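You operate a simulated robot arm through the tools that you are given. There is no shell and no other tool.

Carry out the task below with a simulated two-armed robot. There is one attempt and no reset: what you move stays moved.

JOB
Shut off the running standpipe at the blue wheel in the valve box.
Fine: free the catch, lift the cover, turn the wheel to its stop, close the cover, turn the catch over it.

It is judged by the outcome, as a careful person would: the job done as asked, and still so three seconds after it is handed in. It fails if anything else is knocked over, pushed out of place, dropped, spilled or broken. Lids that push on must go on centred and level and be pressed home; caps that screw on are set level and turned clockwise until they are tight.

ROBOT AND FRAMES
Two 7-joint arms with fingered hands on one trunk that stands fixed in place. Base frame: the origin is at the foot of the trunk, x ahead of it, y to its left, z up; the work surface is at about z = 564. Lengths are in mm, angles in degrees, forces in N, time in s.
The left shoulder is at [111, 173, 984], the right one opposite. With the tool pointing down near the work surface each hand reaches from about 100 to 820 mm from the base axis, measured 20 degrees to its own side. Payload 3.5 kg a hand.
The TCP of each hand is the grasp point between the finger pads, 25 mm short of the fingertips. In the tool frame z runs along the fingers and y along their closing line. The gripper opens to 88 mm; its body begins 29 mm behind the TCP. The gripper is a hand of 3 fingers: y runs from the thumb to the fingers, the wrist lies at [-13, -97, -162] in the tool frame.
Orientation is that of the tool frame in the base frame, as [roll, pitch, yaw] about the fixed x, y, z axes, in that order (R = Rz(yaw) Ry(pitch) Rx(roll)). With the fingers straight down and the wrist toward the robot, the tool's x, y and z point along [0, 1, 0], [1, 0, 0] and [0, 0, -1] of the base frame.

CONTROLS
- The arms move only by the tool send_rows. It takes "left_targets", "right_targets" or both (then of equal length, played together; a hand with none holds still); each is a list of rows, each a list of 2 entries, a list of its own where there are three numbers: the shift along the base's x, y, z in units of 30 mm (1.0 is 30 mm), then the turn, a rotation vector about the base's x, y, z in units of 5 degrees (1.0 is 5 degrees). In form: [[[x, y, z], [rx, ry, rz]], ...]. A call has 1 to 20 rows; each row shifts and turns the commanded pose from where the row before left it. A call with a number of a shift or a turn outside -1 to 1 is refused whole. Each row takes 0.2 s and may step no farther than 50 mm and 8.6 degrees from the row before; otherwise, the whole call is refused. Where a pose cannot be reached the arm comes as near as it can. A force on the tool above 90 N (or 10 N above the force at the start of the call, whichever is more), or a blocked arm, ends the call early, and 0.2 s more pass. In this call time passes only in rows, and 0.2 s behind the last. It gives the time, the measured TCP pose, the force on the tool (base axes), the opening and the grip force at its end, in the units of the frame above (readings bear some noise), with the torque about the TCP (base axes, N m) and any sound that the robot's microphone picked up.
- Cameras (640 x 400 px; columns grow to the right, rows downward): "scene" is now at [253, -55.8, 1221.9]; the picture's right is [-0.59, -0.78, 0.21], its down [-0.49, 0.13, -0.86] and it looks along [0.64, -0.61, -0.46] (base axes); focal length 214 px, centre (320, 200). "left" rides on the left gripper at [-58, -85, -99] in its tool frame; the picture's right is [-0.67, -0.35, 0.66], its down [0.69, -0.63, 0.37] and it looks along [0.28, 0.69, 0.66] (tool axes); focal length 261 px, centre (320, 200). "right" rides on the right gripper at [58, -85, -99] in its tool frame; the picture's right is [-0.67, 0.35, -0.66], its down [-0.69, -0.63, 0.37] and it looks along [-0.28, 0.69, 0.66] (tool axes); focal length 261 px, centre (320, 200). There is no depth. A picture from a camera that has moved, and an enlarged one, comes with that camera's place and axes in the base frame and with its lens. The place of the scene camera against the robot may be out by one fixed shift of up to 12 mm in any direction.
- snapshot(camera): a new picture of that camera. No time passes.
- lift_body(by): moves the trunk up (or, below 0, down) by that many mm; the arms and the scene camera ride with it, the base frame stays. It gives what a move gives, with no picture.
- set_fingers(index, middle, thumb_bend, thumb_turn, hand): sets how far each is bent, from 0 (flat) to 1 (curled in); at 0.3 the hand is open as for a grip, at 0.7 the pads meet at the TCP. One left out holds its place. A second passes; each finger stops where it meets its share of the squeeze, and holds until it gets a number again. It is the only way to open and close the hand. It gives what a move gives, with no picture; readings hold the bend of each and the force on the fingers (four entries, about 0 where the hand has none), thumb and palm. thumb_turn goes from beside the hand (0) to across from the fingers (1), as for a grip.
- pan_tilt(pan, tilt): turns the head with the scene camera to pan (to the left, within 86 degrees either way) and tilt (down, from -29 to 69), counted from straight ahead of the robot (the tilt from the chest, where the trunk bows). It gives what a move gives.
- inspect(camera, box): a new picture of the part [left, top, right, bottom] of that camera's present view, enlarged. No time passes.
- finish_job(): hands the job in; it is judged then, once.

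Places have to be worked out from the pictures, the camera data and where the tool is seen. Open the grippers and draw the arms clear of the work before you hand the job in, unless the task says otherwise.

The tools are called after ">>>" as a command line: name --argument value ..., lists and objects as JSON in quotes. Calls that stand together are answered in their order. send_rows: Moves the arms, as the interface text tells. Its arguments: {"type":"object","properties":{"left_targets":{"type":"array"},"right_targets":{"type":"array"}},"required":[]} The other tools are called the same way: lift_body (by) moves the trunk up or down; set_fingers (index, middle, thumb_bend, thumb_turn, hand) moves the fingers one by one; pan_tilt (pan, tilt) turns the head that bears the scene camera; snapshot (camera) takes a picture; inspect (camera, box) takes an enlarged picture of a part of a camera's view; finish_job () hands the job in.

At the start:

```text
clock: 0.0
left_eef_pos: [499.4, -66.1, 1172.5]
left_ee_rot: [180.0, 0.0, 90.1]
left_ft_force: [-0.6, 0.6, 0.0]
left_wrist_torque: [0.01, 0.01, 0.01]
left_opening: 88.0
left_grip_force: 0.0
left_shape: jaw
left_bend: [0.3, 0.3, 0.3, 0.98]
left_finger forces: [0.0, 0.0, 0.0, 0.0, 0.0, 0.0]
right_eef_pos: [366.0, -421.0, 1173.4]
right_ee_rot: [-180.0, 0.1, 90.1]
right_ft_force: [0.2, -0.5, -0.1]
right_wrist_torque: [0.01, 0.0, -0.05]
right_opening: 87.8
right_grip_force: 0.0
right_shape: jaw
right_bend: [0.3, 0.3, 0.3, 0.98]
right_finger forces: [0.1, 0.1, 0.0, 0.1, 0.1, 0.1]
trunk travel left (down, up): [-89.0, 365.0]
head pan, tilt (commanded): [-38.7, 12.5]
```

scene: 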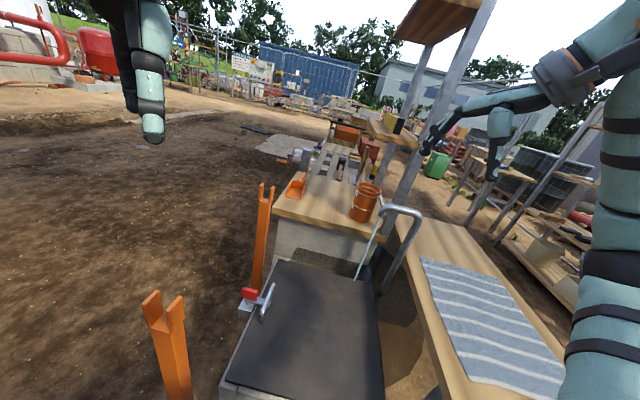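
right: 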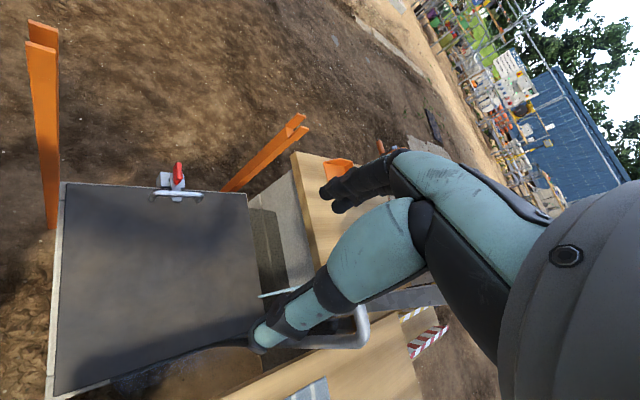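
left: 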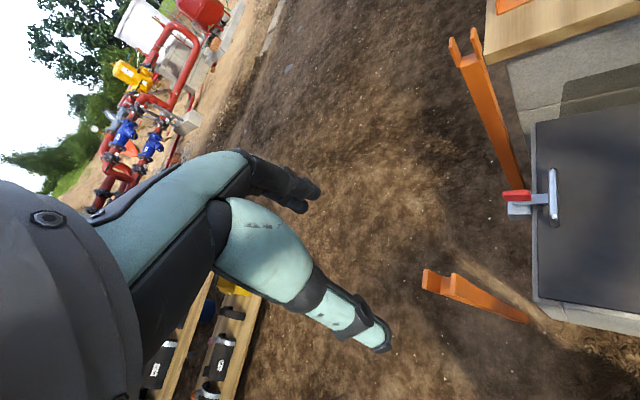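

I see a dark cover with a bar handle and a red catch on its left edge, with orange forked posts standing nearby. I'll enlarge the views before moving anything.

>>> inspect --camera "scene" --box '[200, 160, 440, 400]'

>>> inspect --camera "left" --box '[400, 0, 640, 350]'

>>> inspect --camera "right" --box '[20, 120, 400, 400]'

```text
1.67 times, centred on (320, 280) of scene
camera zoom: at [253.0, -55.8, 1221.9], right [-0.59, -0.78, 0.21], down [-0.49, 0.13, -0.86], along [0.64, -0.61, -0.46], focal length 358 px, centre (320, 67)
```

zoom: 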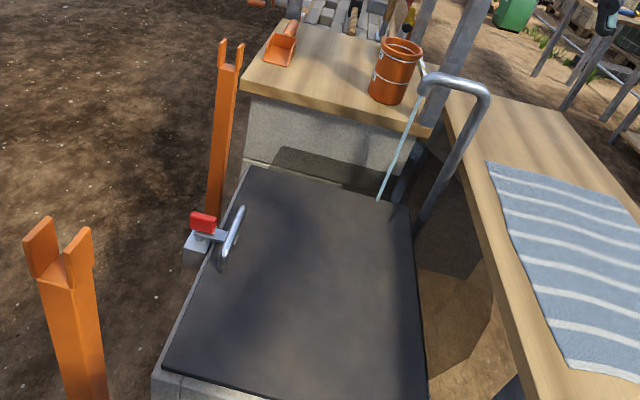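

```text
1.14 times, centred on (520, 175) of left
camera zoom: at [413.3, -123.8, 1273.0], right [-0.35, -0.67, -0.66], down [-0.63, 0.68, -0.37], along [0.69, 0.29, -0.66], focal length 298 px, centre (91, 229)
```

zoom: 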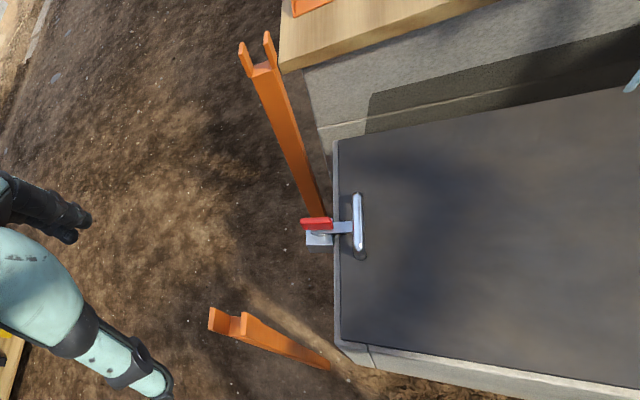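

```text
1.43 times, centred on (210, 260) of right
camera zoom: at [282.4, -364.8, 1272.8], right [0.35, -0.67, 0.66], down [-0.63, -0.69, -0.37], along [0.69, -0.28, -0.66], focal length 372 px, centre (477, 114)
```

zoom: 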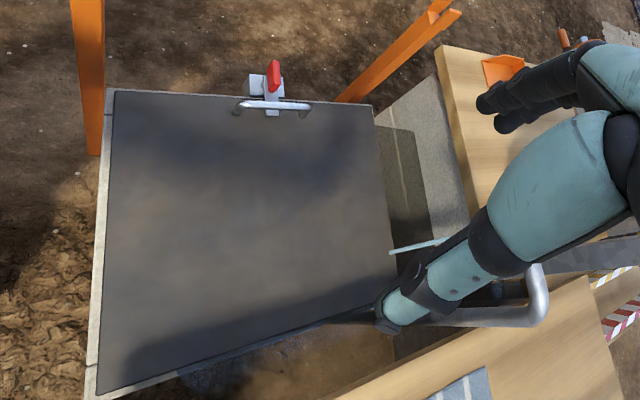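

The two wrist views triangulate the catch to about (670, -258, 603) and put the cover corners at z≈550. The box is turned about 45°, with the handle edge facing away and to the left. I'll zoom in on the catch and handle.

>>> inspect --camera "left" --box '[480, 140, 600, 250]'

>>> inspect --camera "right" --box '[130, 140, 240, 220]'

>>> inspect --camera "scene" --box '[220, 260, 320, 340]'

```text
3.64 times, centred on (540, 195) of left
camera zoom: at [413.3, -123.8, 1273.0], right [-0.35, -0.67, -0.66], down [-0.63, 0.68, -0.37], along [0.69, 0.29, -0.66], focal length 948 px, centre (-480, 218)
```

zoom: 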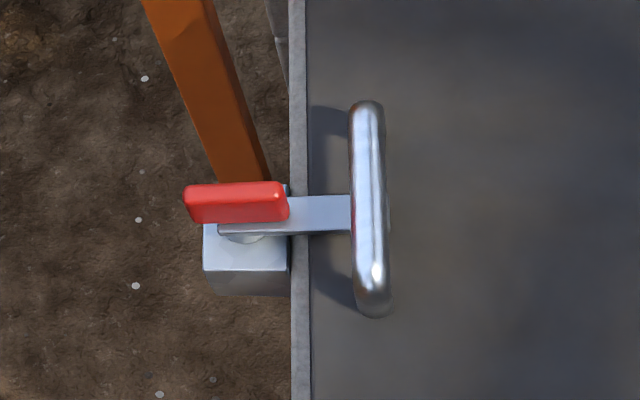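

```text
5.00 times, centred on (185, 180) of right
camera zoom: at [282.4, -364.8, 1272.8], right [0.35, -0.67, 0.66], down [-0.63, -0.69, -0.37], along [0.69, -0.28, -0.66], focal length 1303 px, centre (995, 300)
```

zoom: 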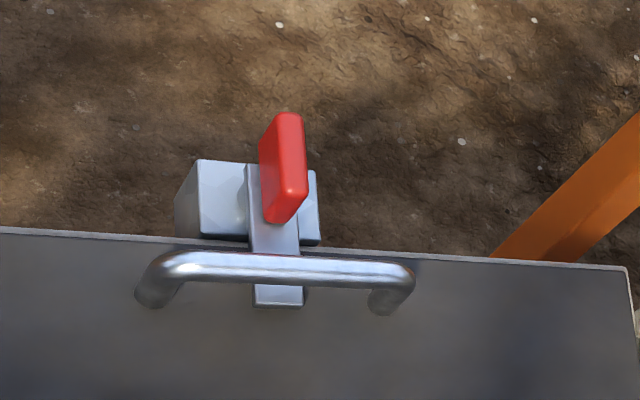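

```text
5.00 times, centred on (270, 300) of scene
camera zoom: at [253.0, -55.8, 1221.9], right [-0.59, -0.78, 0.21], down [-0.49, 0.13, -0.86], along [0.64, -0.61, -0.46], focal length 1072 px, centre (570, -300)
```

zoom: 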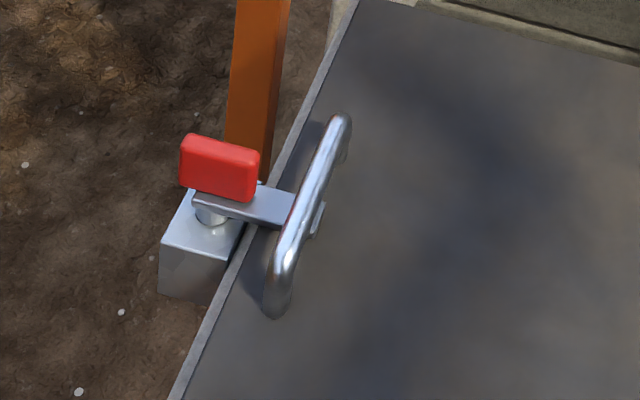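

The catch is a flat bar on a vertical pivot, with an upright red tab, and it passes under the handle. Next I'll pan the head to see the hinge side and the standpipe.

>>> pan_tilt --pan -50 --tilt 45

>>> snapshot --camera "scene"

```text
clock: 1.0
left_eef_pos: [498.2, -65.7, 1174.6]
left_ee_rot: [180.0, 0.0, 90.1]
left_ft_force: [0.5, 0.6, -0.7]
left_wrist_torque: [0.01, -0.04, -0.01]
left_opening: 87.5
left_grip_force: 0.2
left_shape: jaw
left_bend: [0.3, 0.3, 0.3, 0.98]
left_finger forces: [0.1, 0.0, 0.1, 0.0, 0.1, 0.0]
right_eef_pos: [367.3, -422.5, 1174.6]
right_ee_rot: [-180.0, 0.1, 90.1]
right_ft_force: [1.1, 0.1, 0.8]
right_wrist_torque: [-0.04, -0.02, 0.01]
right_opening: 87.5
right_grip_force: 0.1
right_shape: jaw
right_bend: [0.3, 0.3, 0.3, 0.98]
right_finger forces: [0.0, 0.0, 0.0, 0.0, 0.0, 0.0]
trunk travel left (down, up): [-89.0, 365.0]
head pan, tilt (commanded): [-50.0, 45.0]
```

```text
taken
camera scene: at [216.3, -59.8, 1181.1], right [-0.72, -0.64, 0.26], down [-0.67, 0.54, -0.51], along [0.19, -0.54, -0.82], focal length 214 px, centre (320, 200)
```

scene: 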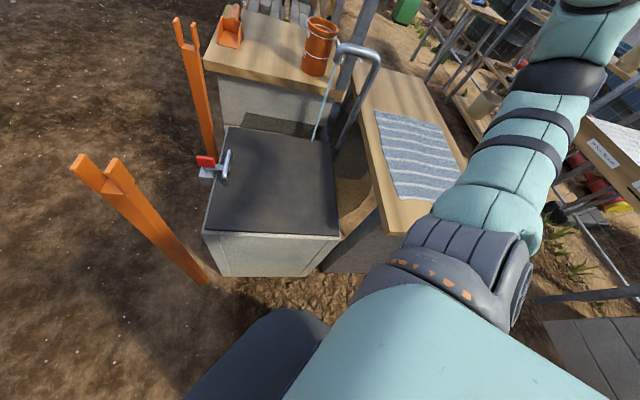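

The head now looks down on the box, so I'll enlarge the area around the box and the hinge side.

>>> inspect --camera "scene" --box '[180, 20, 440, 290]'

>>> inspect --camera "scene" --box '[280, 30, 400, 150]'

```text
1.48 times, centred on (310, 155) of scene
camera zoom: at [216.3, -59.8, 1181.1], right [-0.72, -0.64, 0.26], down [-0.67, 0.54, -0.51], along [0.19, -0.54, -0.82], focal length 318 px, centre (335, 267)
```

zoom: 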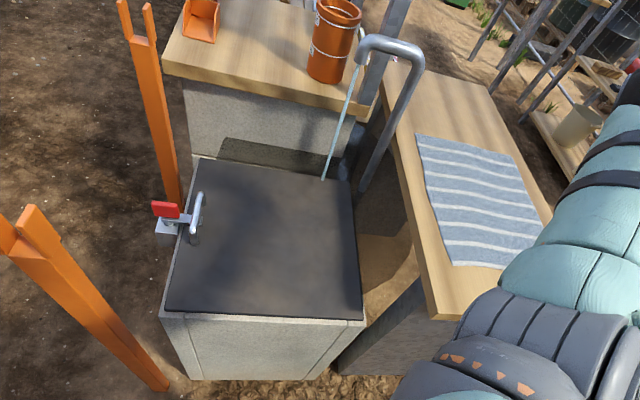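

```text
3.33 times, centred on (340, 90) of scene
camera zoom: at [216.3, -59.8, 1181.1], right [-0.72, -0.64, 0.26], down [-0.67, 0.54, -0.51], along [0.19, -0.54, -0.82], focal length 715 px, centre (253, 567)
```

zoom: 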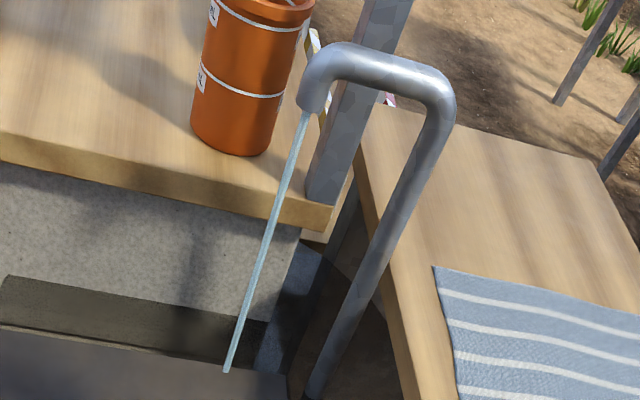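

The lid hinges on the near-right side, and the orange posts flank the catch at about (530, -57) and (850, -370), up to z≈880. I'll swing the left hand away so its camera looks back at the catch, and bring the right hand to about 200 mm above the catch, turned so the fingers close across the red tab.

>>> send_rows --left_targets '[[[-0.128, 0.513, 0], [0, 0, -0.923]], [[-0.128, 0.513, 0], [0, 0, -0.923]], [[-0.128, 0.513, 0], [0, 0, -0.923]], [[-0.128, 0.513, 0], [0, 0, -0.923]], [[-0.128, 0.513, 0], [0, 0, -0.923]], [[-0.128, 0.513, 0], [0, 0, -0.923]], [[-0.128, 0.513, 0], [0, 0, -0.923]], [[-0.128, 0.513, 0], [0, 0, -0.923]], [[-0.128, 0.513, 0], [0, 0, -0.923]], [[-0.128, 0.513, 0], [0, 0, -0.923]], [[-0.128, 0.513, 0], [0, 0, -0.923]], [[-0.128, 0.513, 0], [0, 0, -0.923]], [[-0.128, 0.513, 0], [0, 0, -0.923]]]' --right_targets '[[[0.767, 0.426, -0.961], [0, 0, -0.685]], [[0.767, 0.426, -0.961], [0, 0, -0.685]], [[0.767, 0.426, -0.961], [0, 0, -0.685]], [[0.767, 0.426, -0.961], [0, 0, -0.685]], [[0.767, 0.426, -0.961], [0, 0, -0.685]], [[0.767, 0.426, -0.961], [0, 0, -0.685]], [[0.767, 0.426, -0.961], [0, 0, -0.685]], [[0.767, 0.426, -0.961], [0, 0, -0.685]], [[0.767, 0.426, -0.961], [0, 0, -0.685]], [[0.767, 0.426, -0.961], [0, 0, -0.685]], [[0.767, 0.426, -0.961], [0, 0, -0.685]], [[0.767, 0.426, -0.961], [0, 0, -0.685]], [[0.767, 0.426, -0.961], [0, 0, -0.685]]]'

>>> snapshot --camera "right"

>>> snapshot --camera "left"

>>> snapshot --camera "scene"

```text
clock: 3.8
left_eef_pos: [448.5, 135.1, 1173.4]
left_ee_rot: [179.9, 0.1, 29.9]
left_ft_force: [0.5, 0.8, 0.3]
left_wrist_torque: [-0.01, -0.04, 0.02]
left_opening: 87.6
left_grip_force: 0.1
left_shape: jaw
left_bend: [0.3, 0.3, 0.3, 0.98]
left_finger forces: [0.0, 0.1, 0.0, 0.0, 0.0, 0.1]
right_eef_pos: [599.2, -289.3, 849.3]
right_ee_rot: [-180.0, -0.1, 45.3]
right_ft_force: [-0.7, 0.2, -0.6]
right_wrist_torque: [-0.01, 0.01, 0.0]
right_opening: 87.7
right_grip_force: 0.2
right_shape: jaw
right_bend: [0.3, 0.3, 0.3, 0.98]
right_finger forces: [0.1, 0.1, 0.0, 0.0, 0.0, 0.0]
right hand out of reach, approached as far as the arm can: row 12, 13
trunk travel left (down, up): [-89.0, 365.0]
head pan, tilt (commanded): [-50.0, 45.0]
```

```text
taken
camera right: at [578.6, -189.4, 949.1], right [-0.22, -0.72, 0.66], down [-0.93, -0.05, -0.37], along [0.29, -0.69, -0.66], focal length 261 px, centre (320, 200)
```

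right: 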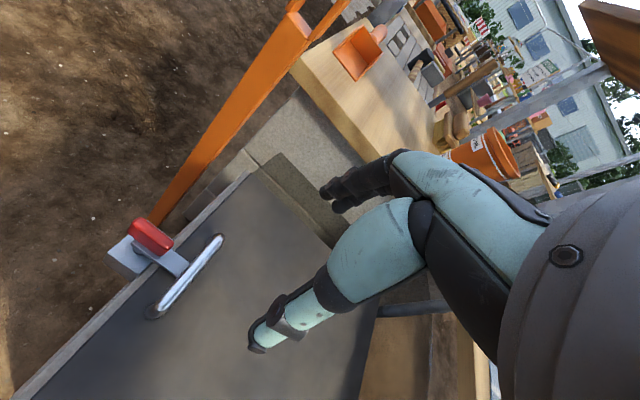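

```text
taken
camera left: at [356.0, 179.6, 1273.2], right [-0.75, -0.03, -0.66], down [0.28, 0.89, -0.37], along [0.59, -0.46, -0.66], focal length 261 px, centre (320, 200)
```

left: 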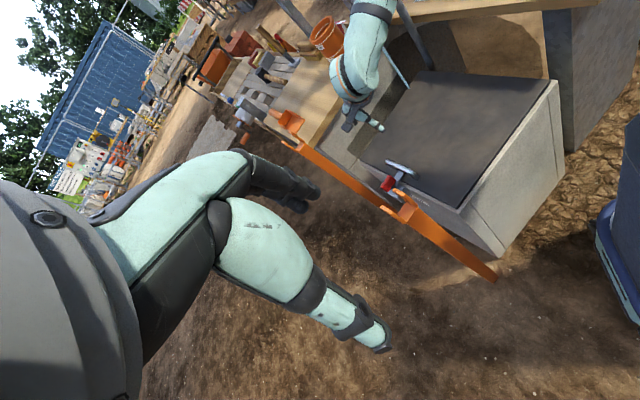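

```text
taken
camera scene: at [215.8, -59.1, 1181.2], right [-0.72, -0.64, 0.26], down [-0.67, 0.54, -0.51], along [0.19, -0.54, -0.82], focal length 214 px, centre (320, 200)
```

scene: 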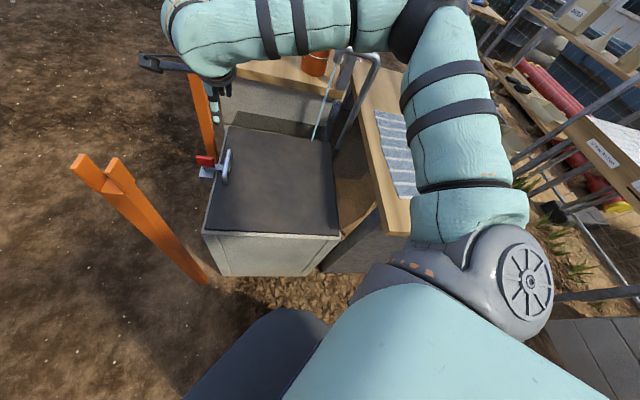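

The right hand stopped at (599, -289, 849), where the 45° yaw meets a joint limit. I'll enlarge the views of the catch from here to place the pivot, tab and bar precisely.

>>> inspect --camera "right" --box '[80, 190, 260, 340]'

>>> inspect --camera "left" --box '[340, 130, 460, 230]'

>>> inspect --camera "scene" --box '[180, 130, 260, 200]'

```text
2.67 times, centred on (170, 265) of right
camera zoom: at [578.6, -189.4, 949.1], right [-0.22, -0.72, 0.66], down [-0.93, -0.05, -0.37], along [0.29, -0.69, -0.66], focal length 695 px, centre (720, 27)
```

zoom: 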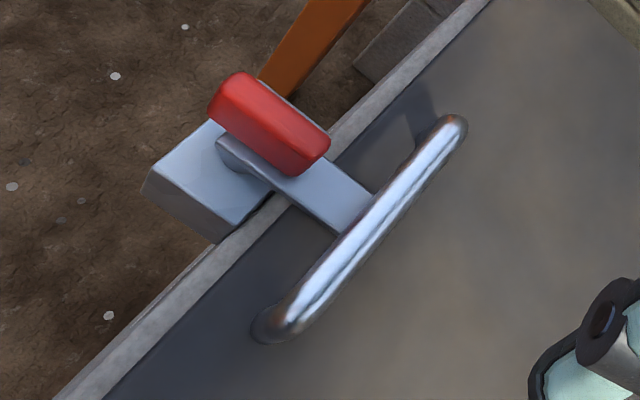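

```text
4.00 times, centred on (400, 180) of left
camera zoom: at [356.0, 179.6, 1273.2], right [-0.75, -0.03, -0.66], down [0.28, 0.89, -0.37], along [0.59, -0.46, -0.66], focal length 1043 px, centre (0, 280)
```

zoom: 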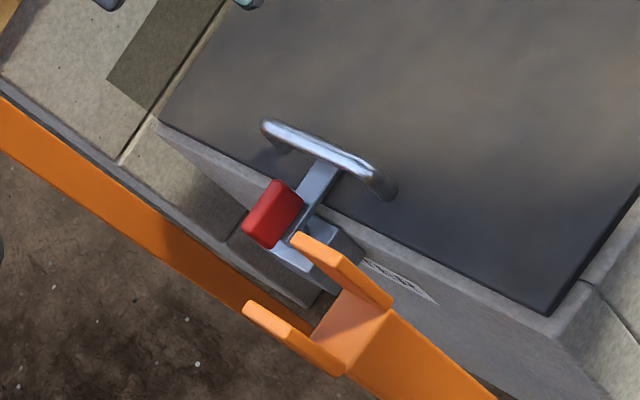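

```text
5.71 times, centred on (220, 165) of scene
camera zoom: at [215.8, -59.1, 1181.2], right [-0.72, -0.64, 0.26], down [-0.67, 0.54, -0.51], along [0.19, -0.54, -0.82], focal length 1226 px, centre (891, 400)
```

zoom: 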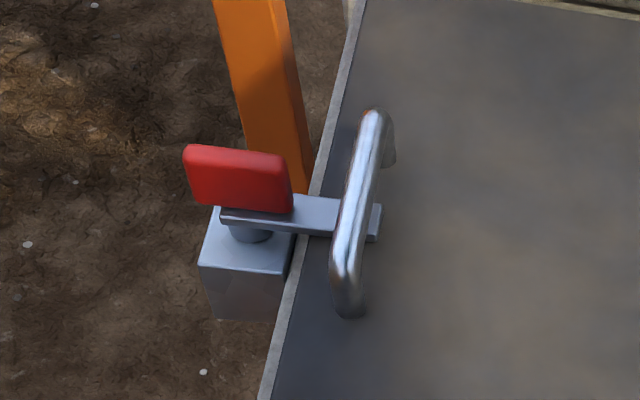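

From three views I put the red tab at about (669, -258), z 586–614. It is 47 mm long, 10 mm thick and centred over the pivot, and the handle bar tops out near z≈618. I'll raise the trunk 100 mm so the arm reaches the catch more extended, then lower with a less extreme yaw.

>>> lift_body --by 100

>>> send_rows --right_targets '[[[0.26, 0.115, -0.922], [0, 0, 0.333]], [[0.26, 0.115, -0.922], [0, 0, 0.333]], [[0.26, 0.115, -0.922], [0, 0, 0.333]], [[0.26, 0.115, -0.922], [0, 0, 0.333]], [[0.26, 0.115, -0.922], [0, 0, 0.333]], [[0.26, 0.115, -0.922], [0, 0, 0.333]], [[0.26, 0.115, -0.922], [0, 0, 0.333]]]'

```text
clock: 5.1
left_eef_pos: [450.1, 135.0, 1273.9]
left_ee_rot: [-180.0, 0.1, 30.0]
left_ft_force: [-0.3, -0.3, -0.4]
left_wrist_torque: [-0.01, -0.01, 0.0]
left_opening: 87.6
left_grip_force: 0.1
left_shape: jaw
left_bend: [0.3, 0.3, 0.3, 0.98]
left_finger forces: [0.1, 0.0, 0.2, 0.0, 0.0, 0.1]
right_eef_pos: [577.9, -291.2, 1022.0]
right_ee_rot: [175.4, -4.5, 45.7]
right_ft_force: [0.4, -0.7, -0.7]
right_wrist_torque: [-0.01, 0.01, 0.02]
right_opening: 88.1
right_grip_force: 0.0
right_shape: jaw
right_bend: [0.3, 0.3, 0.3, 0.98]
right_finger forces: [0.0, 0.0, 0.0, 0.1, 0.0, 0.0]
trunk travel left (down, up): [-189.0, 265.0]
head pan, tilt (commanded): [-50.0, 45.0]
```

```text
clock: 6.7
left_eef_pos: [449.5, 134.5, 1273.9]
left_ee_rot: [-180.0, 0.0, 30.1]
left_ft_force: [0.4, -0.4, 0.8]
left_wrist_torque: [-0.04, 0.02, 0.01]
left_opening: 87.7
left_grip_force: 0.0
left_shape: jaw
left_bend: [0.3, 0.3, 0.3, 0.98]
left_finger forces: [0.0, 0.0, 0.0, 0.0, 0.0, 0.1]
right_eef_pos: [556.3, -327.0, 879.4]
right_ee_rot: [175.4, -4.6, 57.5]
right_ft_force: [1.1, -0.6, 0.3]
right_wrist_torque: [-0.01, 0.01, -0.03]
right_opening: 87.7
right_grip_force: 0.0
right_shape: jaw
right_bend: [0.3, 0.3, 0.3, 0.98]
right_finger forces: [0.0, 0.0, 0.0, 0.0, 0.1, 0.1]
right hand out of reach, approached as far as the arm can: row 1, 2, 3, 4, 5, 6, 7
trunk travel left (down, up): [-189.0, 265.0]
head pan, tilt (commanded): [-50.0, 45.0]
```

The arm is in a wrist-limited posture and has picked up a small tilt. I'll look at its posture before backing the yaw off toward its natural direction.

>>> snapshot --camera "scene"

>>> snapshot --camera "left"

```text
taken
camera scene: at [138.2, -59.9, 1315.7], right [-0.75, -0.64, 0.14], down [-0.58, 0.54, -0.61], along [0.32, -0.54, -0.78], focal length 214 px, centre (320, 200)
```

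scene: 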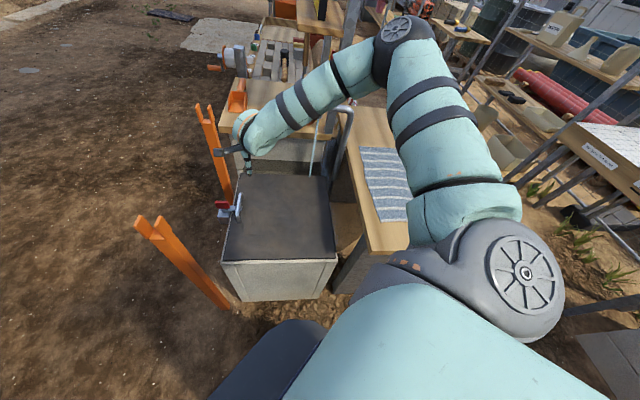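

```text
taken
camera left: at [356.1, 178.9, 1373.0], right [-0.75, -0.03, -0.66], down [0.28, 0.89, -0.37], along [0.59, -0.46, -0.66], focal length 261 px, centre (320, 200)
```

left: 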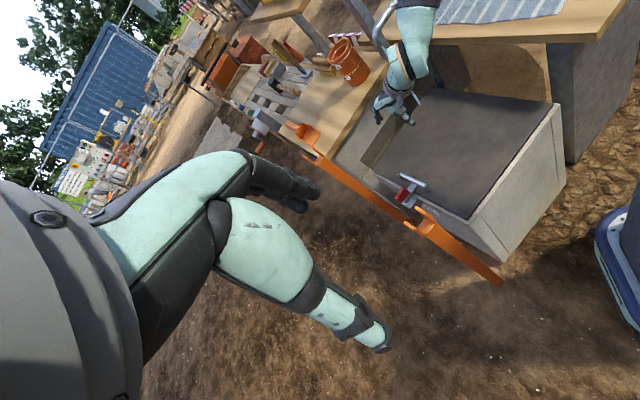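

Raising the trunk also leans the chest back and costs reach, so I'll bring it down again. After that I'll turn the right hand back to yaw ~90 and level it before approaching.

>>> lift_body --by -100

>>> send_rows --right_targets '[[[0, 0, 0.3], [-0.07, 0.315, 1]], [[0, 0, 0.3], [-0.07, 0.315, 1]], [[0, 0, 0.3], [-0.07, 0.315, 1]], [[0, 0, 0.3], [-0.07, 0.315, 1]]]'

```text
clock: 8.0
left_eef_pos: [448.1, 134.4, 1174.6]
left_ee_rot: [179.9, 0.0, 30.0]
left_ft_force: [-0.3, -0.4, 0.5]
left_wrist_torque: [-0.02, -0.01, 0.02]
left_opening: 87.4
left_grip_force: 0.1
left_shape: jaw
left_bend: [0.3, 0.3, 0.3, 0.98]
left_finger forces: [0.0, 0.1, 0.0, 0.1, 0.1, 0.0]
right_eef_pos: [556.8, -325.5, 781.9]
right_ee_rot: [175.2, -4.6, 57.3]
right_ft_force: [-0.2, 0.1, 0.6]
right_wrist_torque: [-0.03, 0.04, 0.0]
right_opening: 87.7
right_grip_force: 0.1
right_shape: jaw
right_bend: [0.3, 0.3, 0.3, 0.98]
right_finger forces: [0.0, 0.1, 0.0, 0.0, 0.0, 0.0]
trunk travel left (down, up): [-89.0, 365.0]
head pan, tilt (commanded): [-50.0, 45.0]
```

```text
clock: 9.0
left_eef_pos: [448.0, 134.1, 1174.1]
left_ee_rot: [180.0, 0.0, 30.1]
left_ft_force: [0.6, -0.1, 0.6]
left_wrist_torque: [0.0, -0.02, 0.03]
left_opening: 87.7
left_grip_force: 0.0
left_shape: jaw
left_bend: [0.3, 0.3, 0.3, 0.98]
left_finger forces: [0.0, 0.0, 0.0, 0.0, 0.0, 0.0]
right_eef_pos: [556.8, -325.6, 816.0]
right_ee_rot: [-179.4, -1.0, 77.1]
right_ft_force: [0.3, 0.2, 0.1]
right_wrist_torque: [0.0, 0.0, 0.01]
right_opening: 87.5
right_grip_force: 0.0
right_shape: jaw
right_bend: [0.3, 0.3, 0.3, 0.98]
right_finger forces: [0.1, 0.0, 0.0, 0.0, 0.1, 0.0]
trunk travel left (down, up): [-89.0, 365.0]
head pan, tilt (commanded): [-50.0, 45.0]
```

The commanded pose tracks what was reached, so control is clean again. I'll go to 100 mm above the tab at (669, -258, 700) with yaw ~77.

>>> send_rows --right_targets '[[[0.747, 0.453, -0.773], [0, 0, 0]], [[0.747, 0.453, -0.773], [0, 0, 0]], [[0.747, 0.453, -0.773], [0, 0, 0]], [[0.747, 0.453, -0.773], [0, 0, 0]], [[0.747, 0.453, -0.773], [0, 0, 0]]]'

>>> snapshot --camera "scene"

>>> snapshot --camera "right"

```text
clock: 10.2
left_eef_pos: [449.5, 134.2, 1172.9]
left_ee_rot: [180.0, 0.0, 30.0]
left_ft_force: [0.2, -0.4, 1.0]
left_wrist_torque: [0.02, -0.02, -0.01]
left_opening: 87.7
left_grip_force: 0.1
left_shape: jaw
left_bend: [0.3, 0.3, 0.3, 0.98]
left_finger forces: [0.0, 0.0, 0.0, 0.1, 0.0, 0.0]
right_eef_pos: [623.8, -289.1, 739.9]
right_ee_rot: [-179.4, -0.9, 77.2]
right_ft_force: [-0.5, 0.3, -0.6]
right_wrist_torque: [0.0, -0.02, 0.02]
right_opening: 87.8
right_grip_force: 0.1
right_shape: jaw
right_bend: [0.3, 0.3, 0.3, 0.98]
right_finger forces: [0.0, 0.1, 0.0, 0.0, 0.0, 0.1]
right hand out of reach, approached as far as the arm can: row 4, 5
trunk travel left (down, up): [-89.0, 365.0]
head pan, tilt (commanded): [-50.0, 45.0]
```

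```text
taken
camera scene: at [216.4, -59.7, 1181.0], right [-0.72, -0.64, 0.26], down [-0.67, 0.54, -0.51], along [0.18, -0.54, -0.82], focal length 214 px, centre (320, 200)
```

scene: 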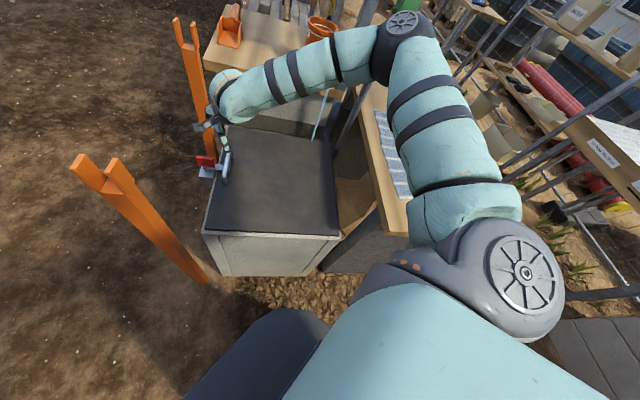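

```text
taken
camera right: at [555.1, -215.4, 840.6], right [0.2, -0.74, 0.64], down [-0.77, -0.52, -0.37], along [0.61, -0.42, -0.67], focal length 261 px, centre (320, 200)
```

right: 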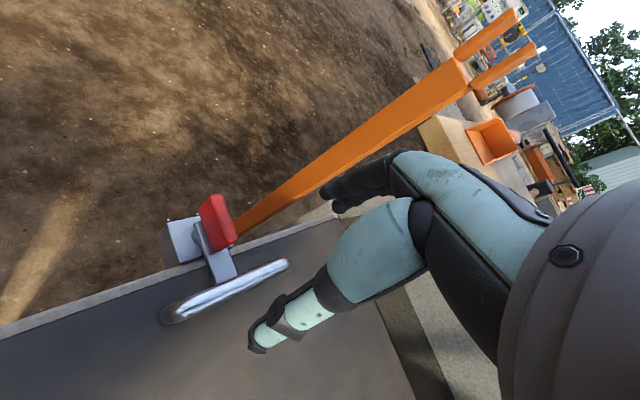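

It is still limited at (624, -289, 740), and the solver earlier drifted to tip the fingers forward, so wrist flexion is the limit. I'll tip the tool 20° forward and ease the yaw back to ~90, then try to reach over the catch.

>>> send_rows --right_targets '[[[0, 0, 0], [0, -1, 0.65]], [[0, 0, 0], [0, -1, 0.65]], [[0, 0, 0], [0, -1, 0.65]], [[0, 0, 0], [0, -1, 0.65]], [[0.75, 0.5, 0], [0, 0, 0]], [[0.75, 0.5, 0], [0, 0, 0]]]'

>>> snapshot --camera "right"

>>> snapshot --camera "scene"

```text
clock: 11.6
left_eef_pos: [447.8, 134.5, 1173.4]
left_ee_rot: [-180.0, 0.1, 30.1]
left_ft_force: [-0.2, 0.2, -0.6]
left_wrist_torque: [0.0, 0.0, 0.0]
left_opening: 87.9
left_grip_force: 0.1
left_shape: jaw
left_bend: [0.3, 0.3, 0.3, 0.98]
left_finger forces: [0.0, 0.0, 0.0, 0.0, 0.0, 0.0]
right_eef_pos: [653.7, -269.8, 755.1]
right_ee_rot: [160.6, -3.0, 91.1]
right_ft_force: [-0.9, 0.4, 0.1]
right_wrist_torque: [0.01, 0.0, 0.02]
right_opening: 87.9
right_grip_force: 0.1
right_shape: jaw
right_bend: [0.3, 0.3, 0.3, 0.98]
right_finger forces: [0.0, 0.1, 0.0, 0.0, 0.0, 0.0]
right hand out of reach, approached as far as the arm can: row 5, 6
trunk travel left (down, up): [-89.0, 365.0]
head pan, tilt (commanded): [-50.0, 45.0]
```

```text
taken
camera right: at [539.7, -217.5, 823.2], right [0.12, -0.7, 0.7], down [-0.46, -0.66, -0.59], along [0.88, -0.25, -0.41], focal length 261 px, centre (320, 200)
```

right: 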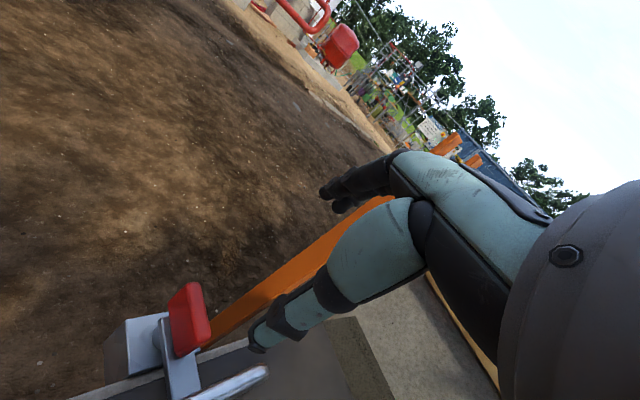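

```text
taken
camera scene: at [215.8, -59.8, 1181.2], right [-0.72, -0.64, 0.26], down [-0.67, 0.54, -0.51], along [0.19, -0.54, -0.82], focal length 214 px, centre (320, 200)
```

scene: 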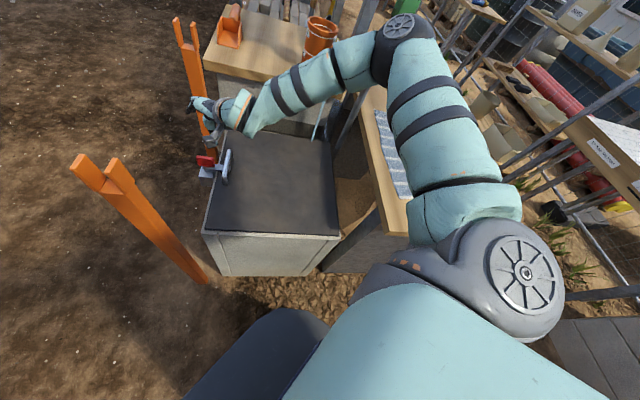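

The wrist is only about 430 mm from the shoulder, so the limit is posture (elbow-up), not extension. I'll try going lower, where the arm should open out, stopping with the fingertips still above the tab.

>>> send_rows --right_targets '[[[0, 0, -0.8], [0, 0, 0]], [[0, 0, -0.8], [0, 0, 0]], [[0.1, 0.1, -0.8], [0, 0, 0]], [[0.2, 0.1, -0.8], [0, 0, 0]]]'

>>> snapshot --camera "right"

>>> snapshot --camera "left"

```text
clock: 12.6
left_eef_pos: [449.0, 134.4, 1173.9]
left_ee_rot: [-179.9, 0.0, 30.0]
left_ft_force: [-0.1, 0.1, 0.4]
left_wrist_torque: [0.01, -0.03, -0.01]
left_opening: 87.9
left_grip_force: 0.1
left_shape: jaw
left_bend: [0.3, 0.3, 0.3, 0.98]
left_finger forces: [0.0, 0.0, 0.0, 0.1, 0.0, 0.1]
right_eef_pos: [621.6, -292.1, 713.7]
right_ee_rot: [160.8, -3.0, 91.0]
right_ft_force: [0.0, -0.4, 0.1]
right_wrist_torque: [0.0, -0.02, -0.01]
right_opening: 87.8
right_grip_force: 0.1
right_shape: jaw
right_bend: [0.3, 0.3, 0.3, 0.98]
right_finger forces: [0.1, 0.1, 0.0, 0.0, 0.0, 0.0]
right hand out of reach, approached as far as the arm can: row 1, 2, 3, 4
trunk travel left (down, up): [-89.0, 365.0]
head pan, tilt (commanded): [-50.0, 45.0]
```

```text
taken
camera right: at [507.7, -240.7, 782.3], right [0.13, -0.71, 0.7], down [-0.46, -0.66, -0.59], along [0.88, -0.25, -0.41], focal length 261 px, centre (320, 200)
```

right: 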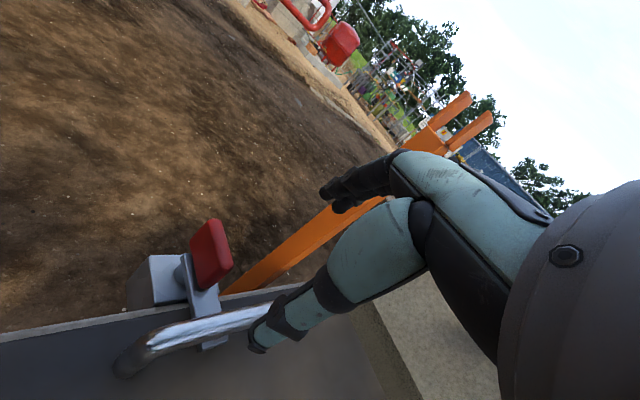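

```text
taken
camera left: at [356.2, 179.0, 1273.0], right [-0.75, -0.03, -0.66], down [0.28, 0.89, -0.37], along [0.59, -0.46, -0.66], focal length 261 px, centre (320, 200)
```

left: 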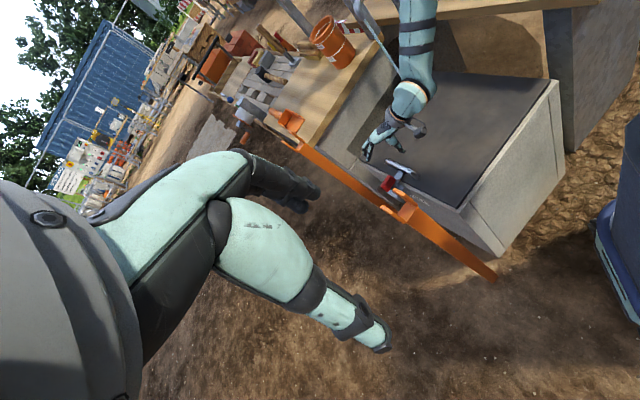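

The stops all sit at nearly the same wrist-to-shoulder distance with a raised, bent elbow, so the arm is stuck in an elbow-out posture. I'll retract low toward the body so the elbow can drop, then extend out again.

>>> send_rows --right_targets '[[[-0.95, 0, 0.2], [0, 0.571, 0]], [[-0.95, 0, 0.2], [0, 0.571, 0]], [[-0.95, 0, 0.2], [0, 0.571, 0]], [[-0.95, 0, 0.2], [0, 0.571, 0]], [[-0.95, 0, 0.2], [0, 0.571, 0]], [[-0.95, 0, 0.2], [0, 0.571, 0]], [[-0.95, 0, 0.2], [0, 0.571, 0]]]'

>>> snapshot --camera "scene"

>>> snapshot --camera "left"

```text
clock: 14.2
left_eef_pos: [448.2, 134.8, 1173.8]
left_ee_rot: [-180.0, 0.1, 30.0]
left_ft_force: [-0.6, 0.4, -1.0]
left_wrist_torque: [-0.03, -0.01, -0.01]
left_opening: 87.7
left_grip_force: 0.1
left_shape: jaw
left_bend: [0.3, 0.3, 0.3, 0.98]
left_finger forces: [0.0, 0.0, 0.0, 0.0, 0.0, 0.0]
right_eef_pos: [420.9, -293.1, 755.0]
right_ee_rot: [-179.2, -3.2, 89.9]
right_ft_force: [0.4, 0.4, -0.2]
right_wrist_torque: [-0.02, -0.01, -0.03]
right_opening: 87.8
right_grip_force: 0.0
right_shape: jaw
right_bend: [0.3, 0.3, 0.3, 0.98]
right_finger forces: [0.0, 0.0, 0.0, 0.0, 0.0, 0.0]
trunk travel left (down, up): [-89.0, 365.0]
head pan, tilt (commanded): [-50.0, 45.0]
```

```text
taken
camera scene: at [215.6, -59.9, 1181.2], right [-0.72, -0.64, 0.26], down [-0.67, 0.54, -0.51], along [0.19, -0.54, -0.82], focal length 214 px, centre (320, 200)
```

scene: 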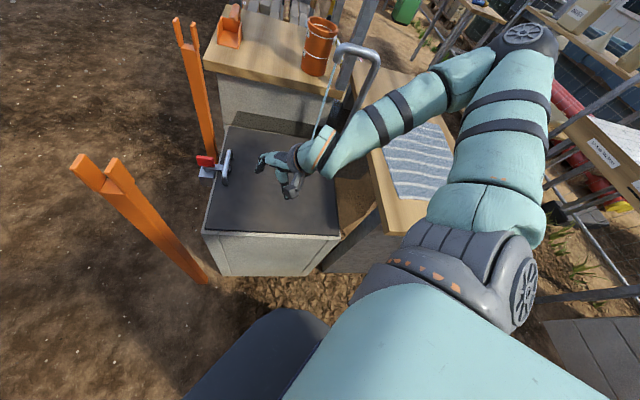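

```text
taken
camera left: at [355.3, 178.8, 1273.4], right [-0.75, -0.03, -0.66], down [0.28, 0.89, -0.37], along [0.59, -0.46, -0.66], focal length 261 px, centre (320, 200)
```

left: 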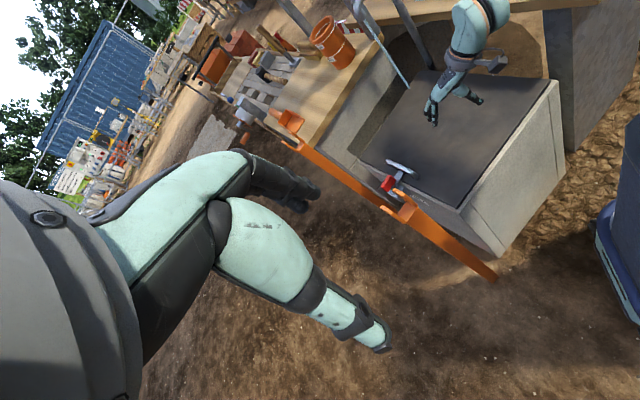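

The elbow is still high and out to the right. Tipping the fingers forward should drop it, so I'll tip 50° in place here, clear of everything, and look at the posture.

>>> send_rows --right_targets '[[[0, 0, 0], [0, -1, 0]], [[0, 0, 0], [0, -1, 0]], [[0, 0, 0], [0, -1, 0]], [[0, 0, 0], [0, -1, 0]], [[0, 0, 0], [0, -1, 0]], [[0, 0, 0], [0, -1, 0]], [[0, 0, 0], [0, -1, 0]], [[0, 0, 0], [0, -1, 0]], [[0, 0, 0], [0, -1, 0]], [[0, 0, 0], [0, -1, 0]]]'

>>> snapshot --camera "scene"

```text
clock: 16.4
left_eef_pos: [449.8, 134.0, 1174.1]
left_ee_rot: [180.0, -0.1, 30.1]
left_ft_force: [-0.3, -0.2, 0.1]
left_wrist_torque: [0.01, -0.03, -0.03]
left_opening: 87.8
left_grip_force: 0.0
left_shape: jaw
left_bend: [0.3, 0.3, 0.3, 0.98]
left_finger forces: [0.0, 0.0, 0.0, 0.0, 0.0, 0.0]
right_eef_pos: [425.0, -293.4, 753.0]
right_ee_rot: [165.7, -3.0, 90.7]
right_ft_force: [0.2, -0.1, 0.4]
right_wrist_torque: [0.04, -0.02, 0.0]
right_opening: 88.0
right_grip_force: 0.0
right_shape: jaw
right_bend: [0.3, 0.3, 0.3, 0.98]
right_finger forces: [0.0, 0.0, 0.0, 0.0, 0.0, 0.0]
right hand out of reach, approached as far as the arm can: row 4, 5, 6, 7, 8, 9, 10
trunk travel left (down, up): [-89.0, 365.0]
head pan, tilt (commanded): [-50.0, 45.0]
```

```text
taken
camera scene: at [216.3, -59.6, 1181.0], right [-0.72, -0.64, 0.26], down [-0.67, 0.54, -0.51], along [0.19, -0.54, -0.82], focal length 214 px, centre (320, 200)
```

scene: 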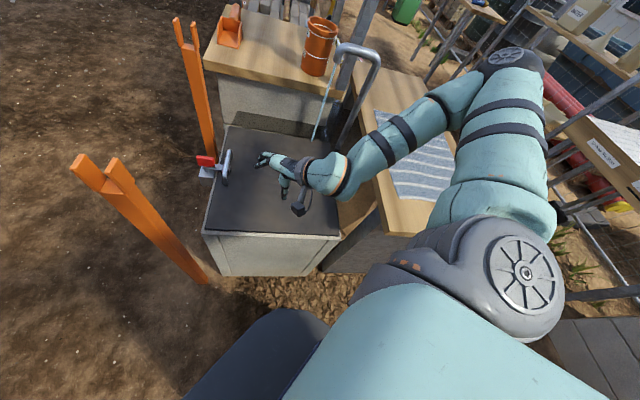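

Tilting jams at about 15°, which fits a raised shoulder/elbow limit. I'll raise the trunk so the hand sits lower relative to the shoulder, lower the hand again, and see whether the elbow comes down.

>>> lift_body --by 220

>>> send_rows --right_targets '[[[0, 0, -1], [0, 0, 0]], [[0, 0, -1], [0, 0, 0]], [[0, 0, -1], [0, 0, 0]], [[0, 0, -1], [0, 0, 0]], [[0, 0, -1], [0, 0, 0]], [[0, 0, -1], [0, 0, 0]], [[0, 0, -1], [0, 0, 0]]]'

>>> snapshot --camera "scene"

```text
clock: 18.8
left_eef_pos: [449.0, 134.8, 1393.2]
left_ee_rot: [180.0, 0.0, 30.0]
left_ft_force: [0.2, 0.1, -0.1]
left_wrist_torque: [0.0, 0.02, -0.02]
left_opening: 87.7
left_grip_force: 0.0
left_shape: jaw
left_bend: [0.3, 0.3, 0.3, 0.98]
left_finger forces: [0.0, 0.0, 0.1, 0.0, 0.0, 0.0]
right_eef_pos: [421.2, -293.0, 973.9]
right_ee_rot: [165.8, -3.0, 90.7]
right_ft_force: [0.3, 0.2, -0.6]
right_wrist_torque: [0.0, 0.02, -0.02]
right_opening: 87.8
right_grip_force: 0.1
right_shape: jaw
right_bend: [0.3, 0.3, 0.3, 0.98]
right_finger forces: [0.1, 0.0, 0.0, 0.1, 0.0, 0.0]
trunk travel left (down, up): [-309.0, 145.0]
head pan, tilt (commanded): [-50.0, 45.0]
```

```text
clock: 20.4
left_eef_pos: [448.4, 134.4, 1394.1]
left_ee_rot: [-180.0, 0.1, 30.0]
left_ft_force: [-0.2, 0.6, 0.1]
left_wrist_torque: [0.02, -0.02, 0.01]
left_opening: 87.6
left_grip_force: 0.0
left_shape: jaw
left_bend: [0.3, 0.3, 0.3, 0.98]
left_finger forces: [0.1, 0.0, 0.0, 0.0, 0.0, 0.1]
right_eef_pos: [391.2, -338.3, 947.9]
right_ee_rot: [165.8, -3.0, 90.7]
right_ft_force: [0.7, -0.5, 0.5]
right_wrist_torque: [-0.03, 0.01, 0.01]
right_opening: 87.6
right_grip_force: 0.1
right_shape: jaw
right_bend: [0.3, 0.3, 0.3, 0.98]
right_finger forces: [0.1, 0.0, 0.0, 0.1, 0.0, 0.1]
right hand out of reach, approached as far as the arm can: row 1, 2, 3, 4, 5, 6, 7
trunk travel left (down, up): [-309.0, 145.0]
head pan, tilt (commanded): [-50.0, 45.0]
```

```text
taken
camera scene: at [73.4, -59.6, 1451.8], right [-0.76, -0.64, 0.04], down [-0.49, 0.54, -0.68], along [0.41, -0.54, -0.73], focal length 214 px, centre (320, 200)
```

scene: 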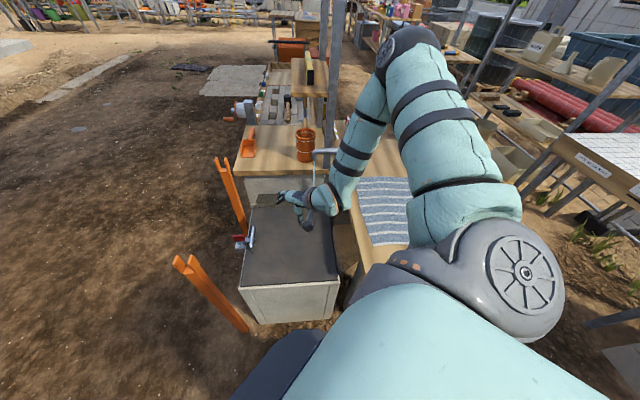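

The elbow stays above the shoulder: with the hand facing forward, upper-arm twist blocks it from dropping. I'll lower the trunk again, level the hand, and yaw it inward (left), where an elbow-out, lower posture should become available.

>>> lift_body --by -220

>>> send_rows --right_targets '[[[0, 0, 0.3], [0, 0.93, 0]], [[0, 0, 0.3], [0, 0.93, 0]], [[0, 0, 0.3], [0, 0.93, 0]], [[0, 0.2, 0], [0, 0, 1]], [[0, 0.2, 0], [0, 0, 1]], [[0, 0.2, 0], [0, 0, 1]], [[0, 0.2, 0], [0, 0, 1]], [[0, 0.2, 0], [0, 0, 1]], [[0, 0.2, 0], [0, 0, 1]], [[0, 0.2, 0], [0, 0, 1]], [[0, 0.2, 0], [0, 0, 1]], [[0, 0.2, 0], [0, 0, 1]], [[0, 0.2, 0], [0, 0, 1]], [[0, 0.2, 0], [0, 0, 1]], [[0, 0.2, 0], [0, 0, 1]]]'

>>> snapshot --camera "scene"

```text
clock: 22.7
left_eef_pos: [448.3, 134.0, 1173.1]
left_ee_rot: [179.9, -0.1, 29.9]
left_ft_force: [0.1, -0.8, 0.6]
left_wrist_torque: [0.01, -0.03, 0.05]
left_opening: 87.6
left_grip_force: 0.0
left_shape: jaw
left_bend: [0.3, 0.3, 0.3, 0.98]
left_finger forces: [0.0, 0.0, 0.1, 0.1, 0.0, 0.1]
right_eef_pos: [391.8, -337.2, 728.9]
right_ee_rot: [165.6, -3.0, 90.8]
right_ft_force: [-0.3, 0.3, -0.3]
right_wrist_torque: [0.01, -0.03, 0.02]
right_opening: 87.9
right_grip_force: 0.0
right_shape: jaw
right_bend: [0.3, 0.3, 0.3, 0.98]
right_finger forces: [0.0, 0.1, 0.0, 0.1, 0.1, 0.0]
trunk travel left (down, up): [-89.0, 365.0]
head pan, tilt (commanded): [-50.0, 45.0]
```

```text
clock: 25.9
left_eef_pos: [449.4, 135.0, 1172.7]
left_ee_rot: [180.0, 0.0, 30.1]
left_ft_force: [-0.2, -0.1, -0.5]
left_wrist_torque: [0.01, -0.01, -0.03]
left_opening: 87.6
left_grip_force: 0.1
left_shape: jaw
left_bend: [0.3, 0.3, 0.3, 0.98]
left_finger forces: [0.0, 0.0, 0.0, 0.0, 0.0, 0.0]
right_eef_pos: [393.2, -264.4, 755.6]
right_ee_rot: [179.7, -3.0, 150.0]
right_ft_force: [-0.7, 0.8, 0.5]
right_wrist_torque: [0.01, -0.02, -0.04]
right_opening: 87.8
right_grip_force: 0.2
right_shape: jaw
right_bend: [0.3, 0.3, 0.3, 0.98]
right_finger forces: [0.0, 0.0, 0.0, 0.2, 0.1, 0.0]
trunk travel left (down, up): [-89.0, 365.0]
head pan, tilt (commanded): [-50.0, 45.0]
```

```text
taken
camera scene: at [216.6, -59.2, 1181.0], right [-0.72, -0.64, 0.26], down [-0.67, 0.54, -0.51], along [0.18, -0.54, -0.82], focal length 214 px, centre (320, 200)
```

scene: 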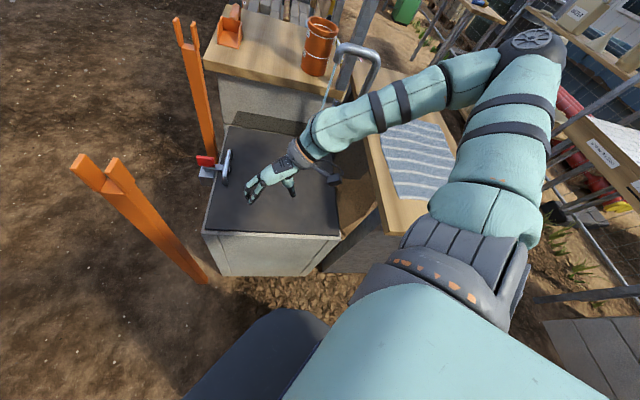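

Yaw 150 is reached cleanly. I'll tilt the fingers along the hand's own pointing direction by 45° while moving outward, which should lower the elbow to the side.

>>> send_rows --right_targets '[[[0.16, 0.2, 0], [0.866, -0.5, 0]], [[0.16, 0.2, 0], [0.866, -0.5, 0]], [[0.16, 0.2, 0], [0.866, -0.5, 0]], [[0.16, 0.2, 0], [0.866, -0.5, 0]], [[0.16, 0.2, 0], [0.866, -0.5, 0]], [[0.16, 0.2, 0], [0.866, -0.5, 0]], [[0.16, 0.2, 0], [0.866, -0.5, 0]], [[0.16, 0.2, 0], [0.866, -0.5, 0]], [[0.16, 0.2, 0], [0.866, -0.5, 0]]]'

>>> snapshot --camera "scene"

```text
clock: 27.9
left_eef_pos: [448.3, 134.3, 1173.6]
left_ee_rot: [180.0, -0.1, 30.0]
left_ft_force: [-0.1, 0.4, -0.9]
left_wrist_torque: [0.01, -0.02, 0.02]
left_opening: 87.4
left_grip_force: 0.0
left_shape: jaw
left_bend: [0.3, 0.3, 0.3, 0.98]
left_finger forces: [0.0, 0.1, 0.1, 0.1, 0.0, 0.1]
right_eef_pos: [421.2, -221.3, 784.7]
right_ee_rot: [138.1, -2.0, 150.9]
right_ft_force: [0.7, 0.1, -0.4]
right_wrist_torque: [-0.02, -0.04, 0.0]
right_opening: 87.7
right_grip_force: 0.0
right_shape: jaw
right_bend: [0.3, 0.3, 0.3, 0.98]
right_finger forces: [0.1, 0.1, 0.0, 0.1, 0.0, 0.0]
right hand out of reach, approached as far as the arm can: row 3, 4, 5
trunk travel left (down, up): [-89.0, 365.0]
head pan, tilt (commanded): [-50.0, 45.0]
```

```text
taken
camera scene: at [216.4, -59.7, 1181.0], right [-0.72, -0.64, 0.26], down [-0.67, 0.54, -0.51], along [0.19, -0.54, -0.82], focal length 214 px, centre (320, 200)
```

scene: 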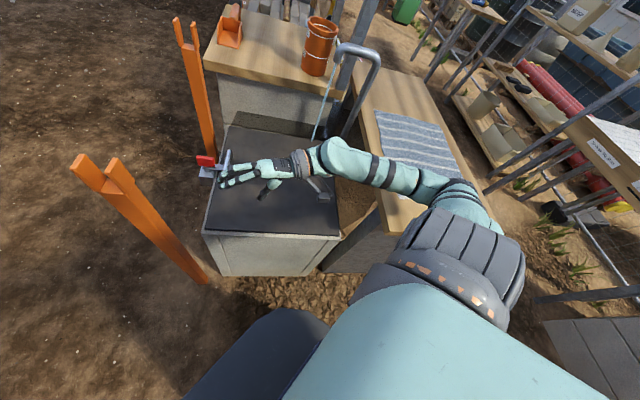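

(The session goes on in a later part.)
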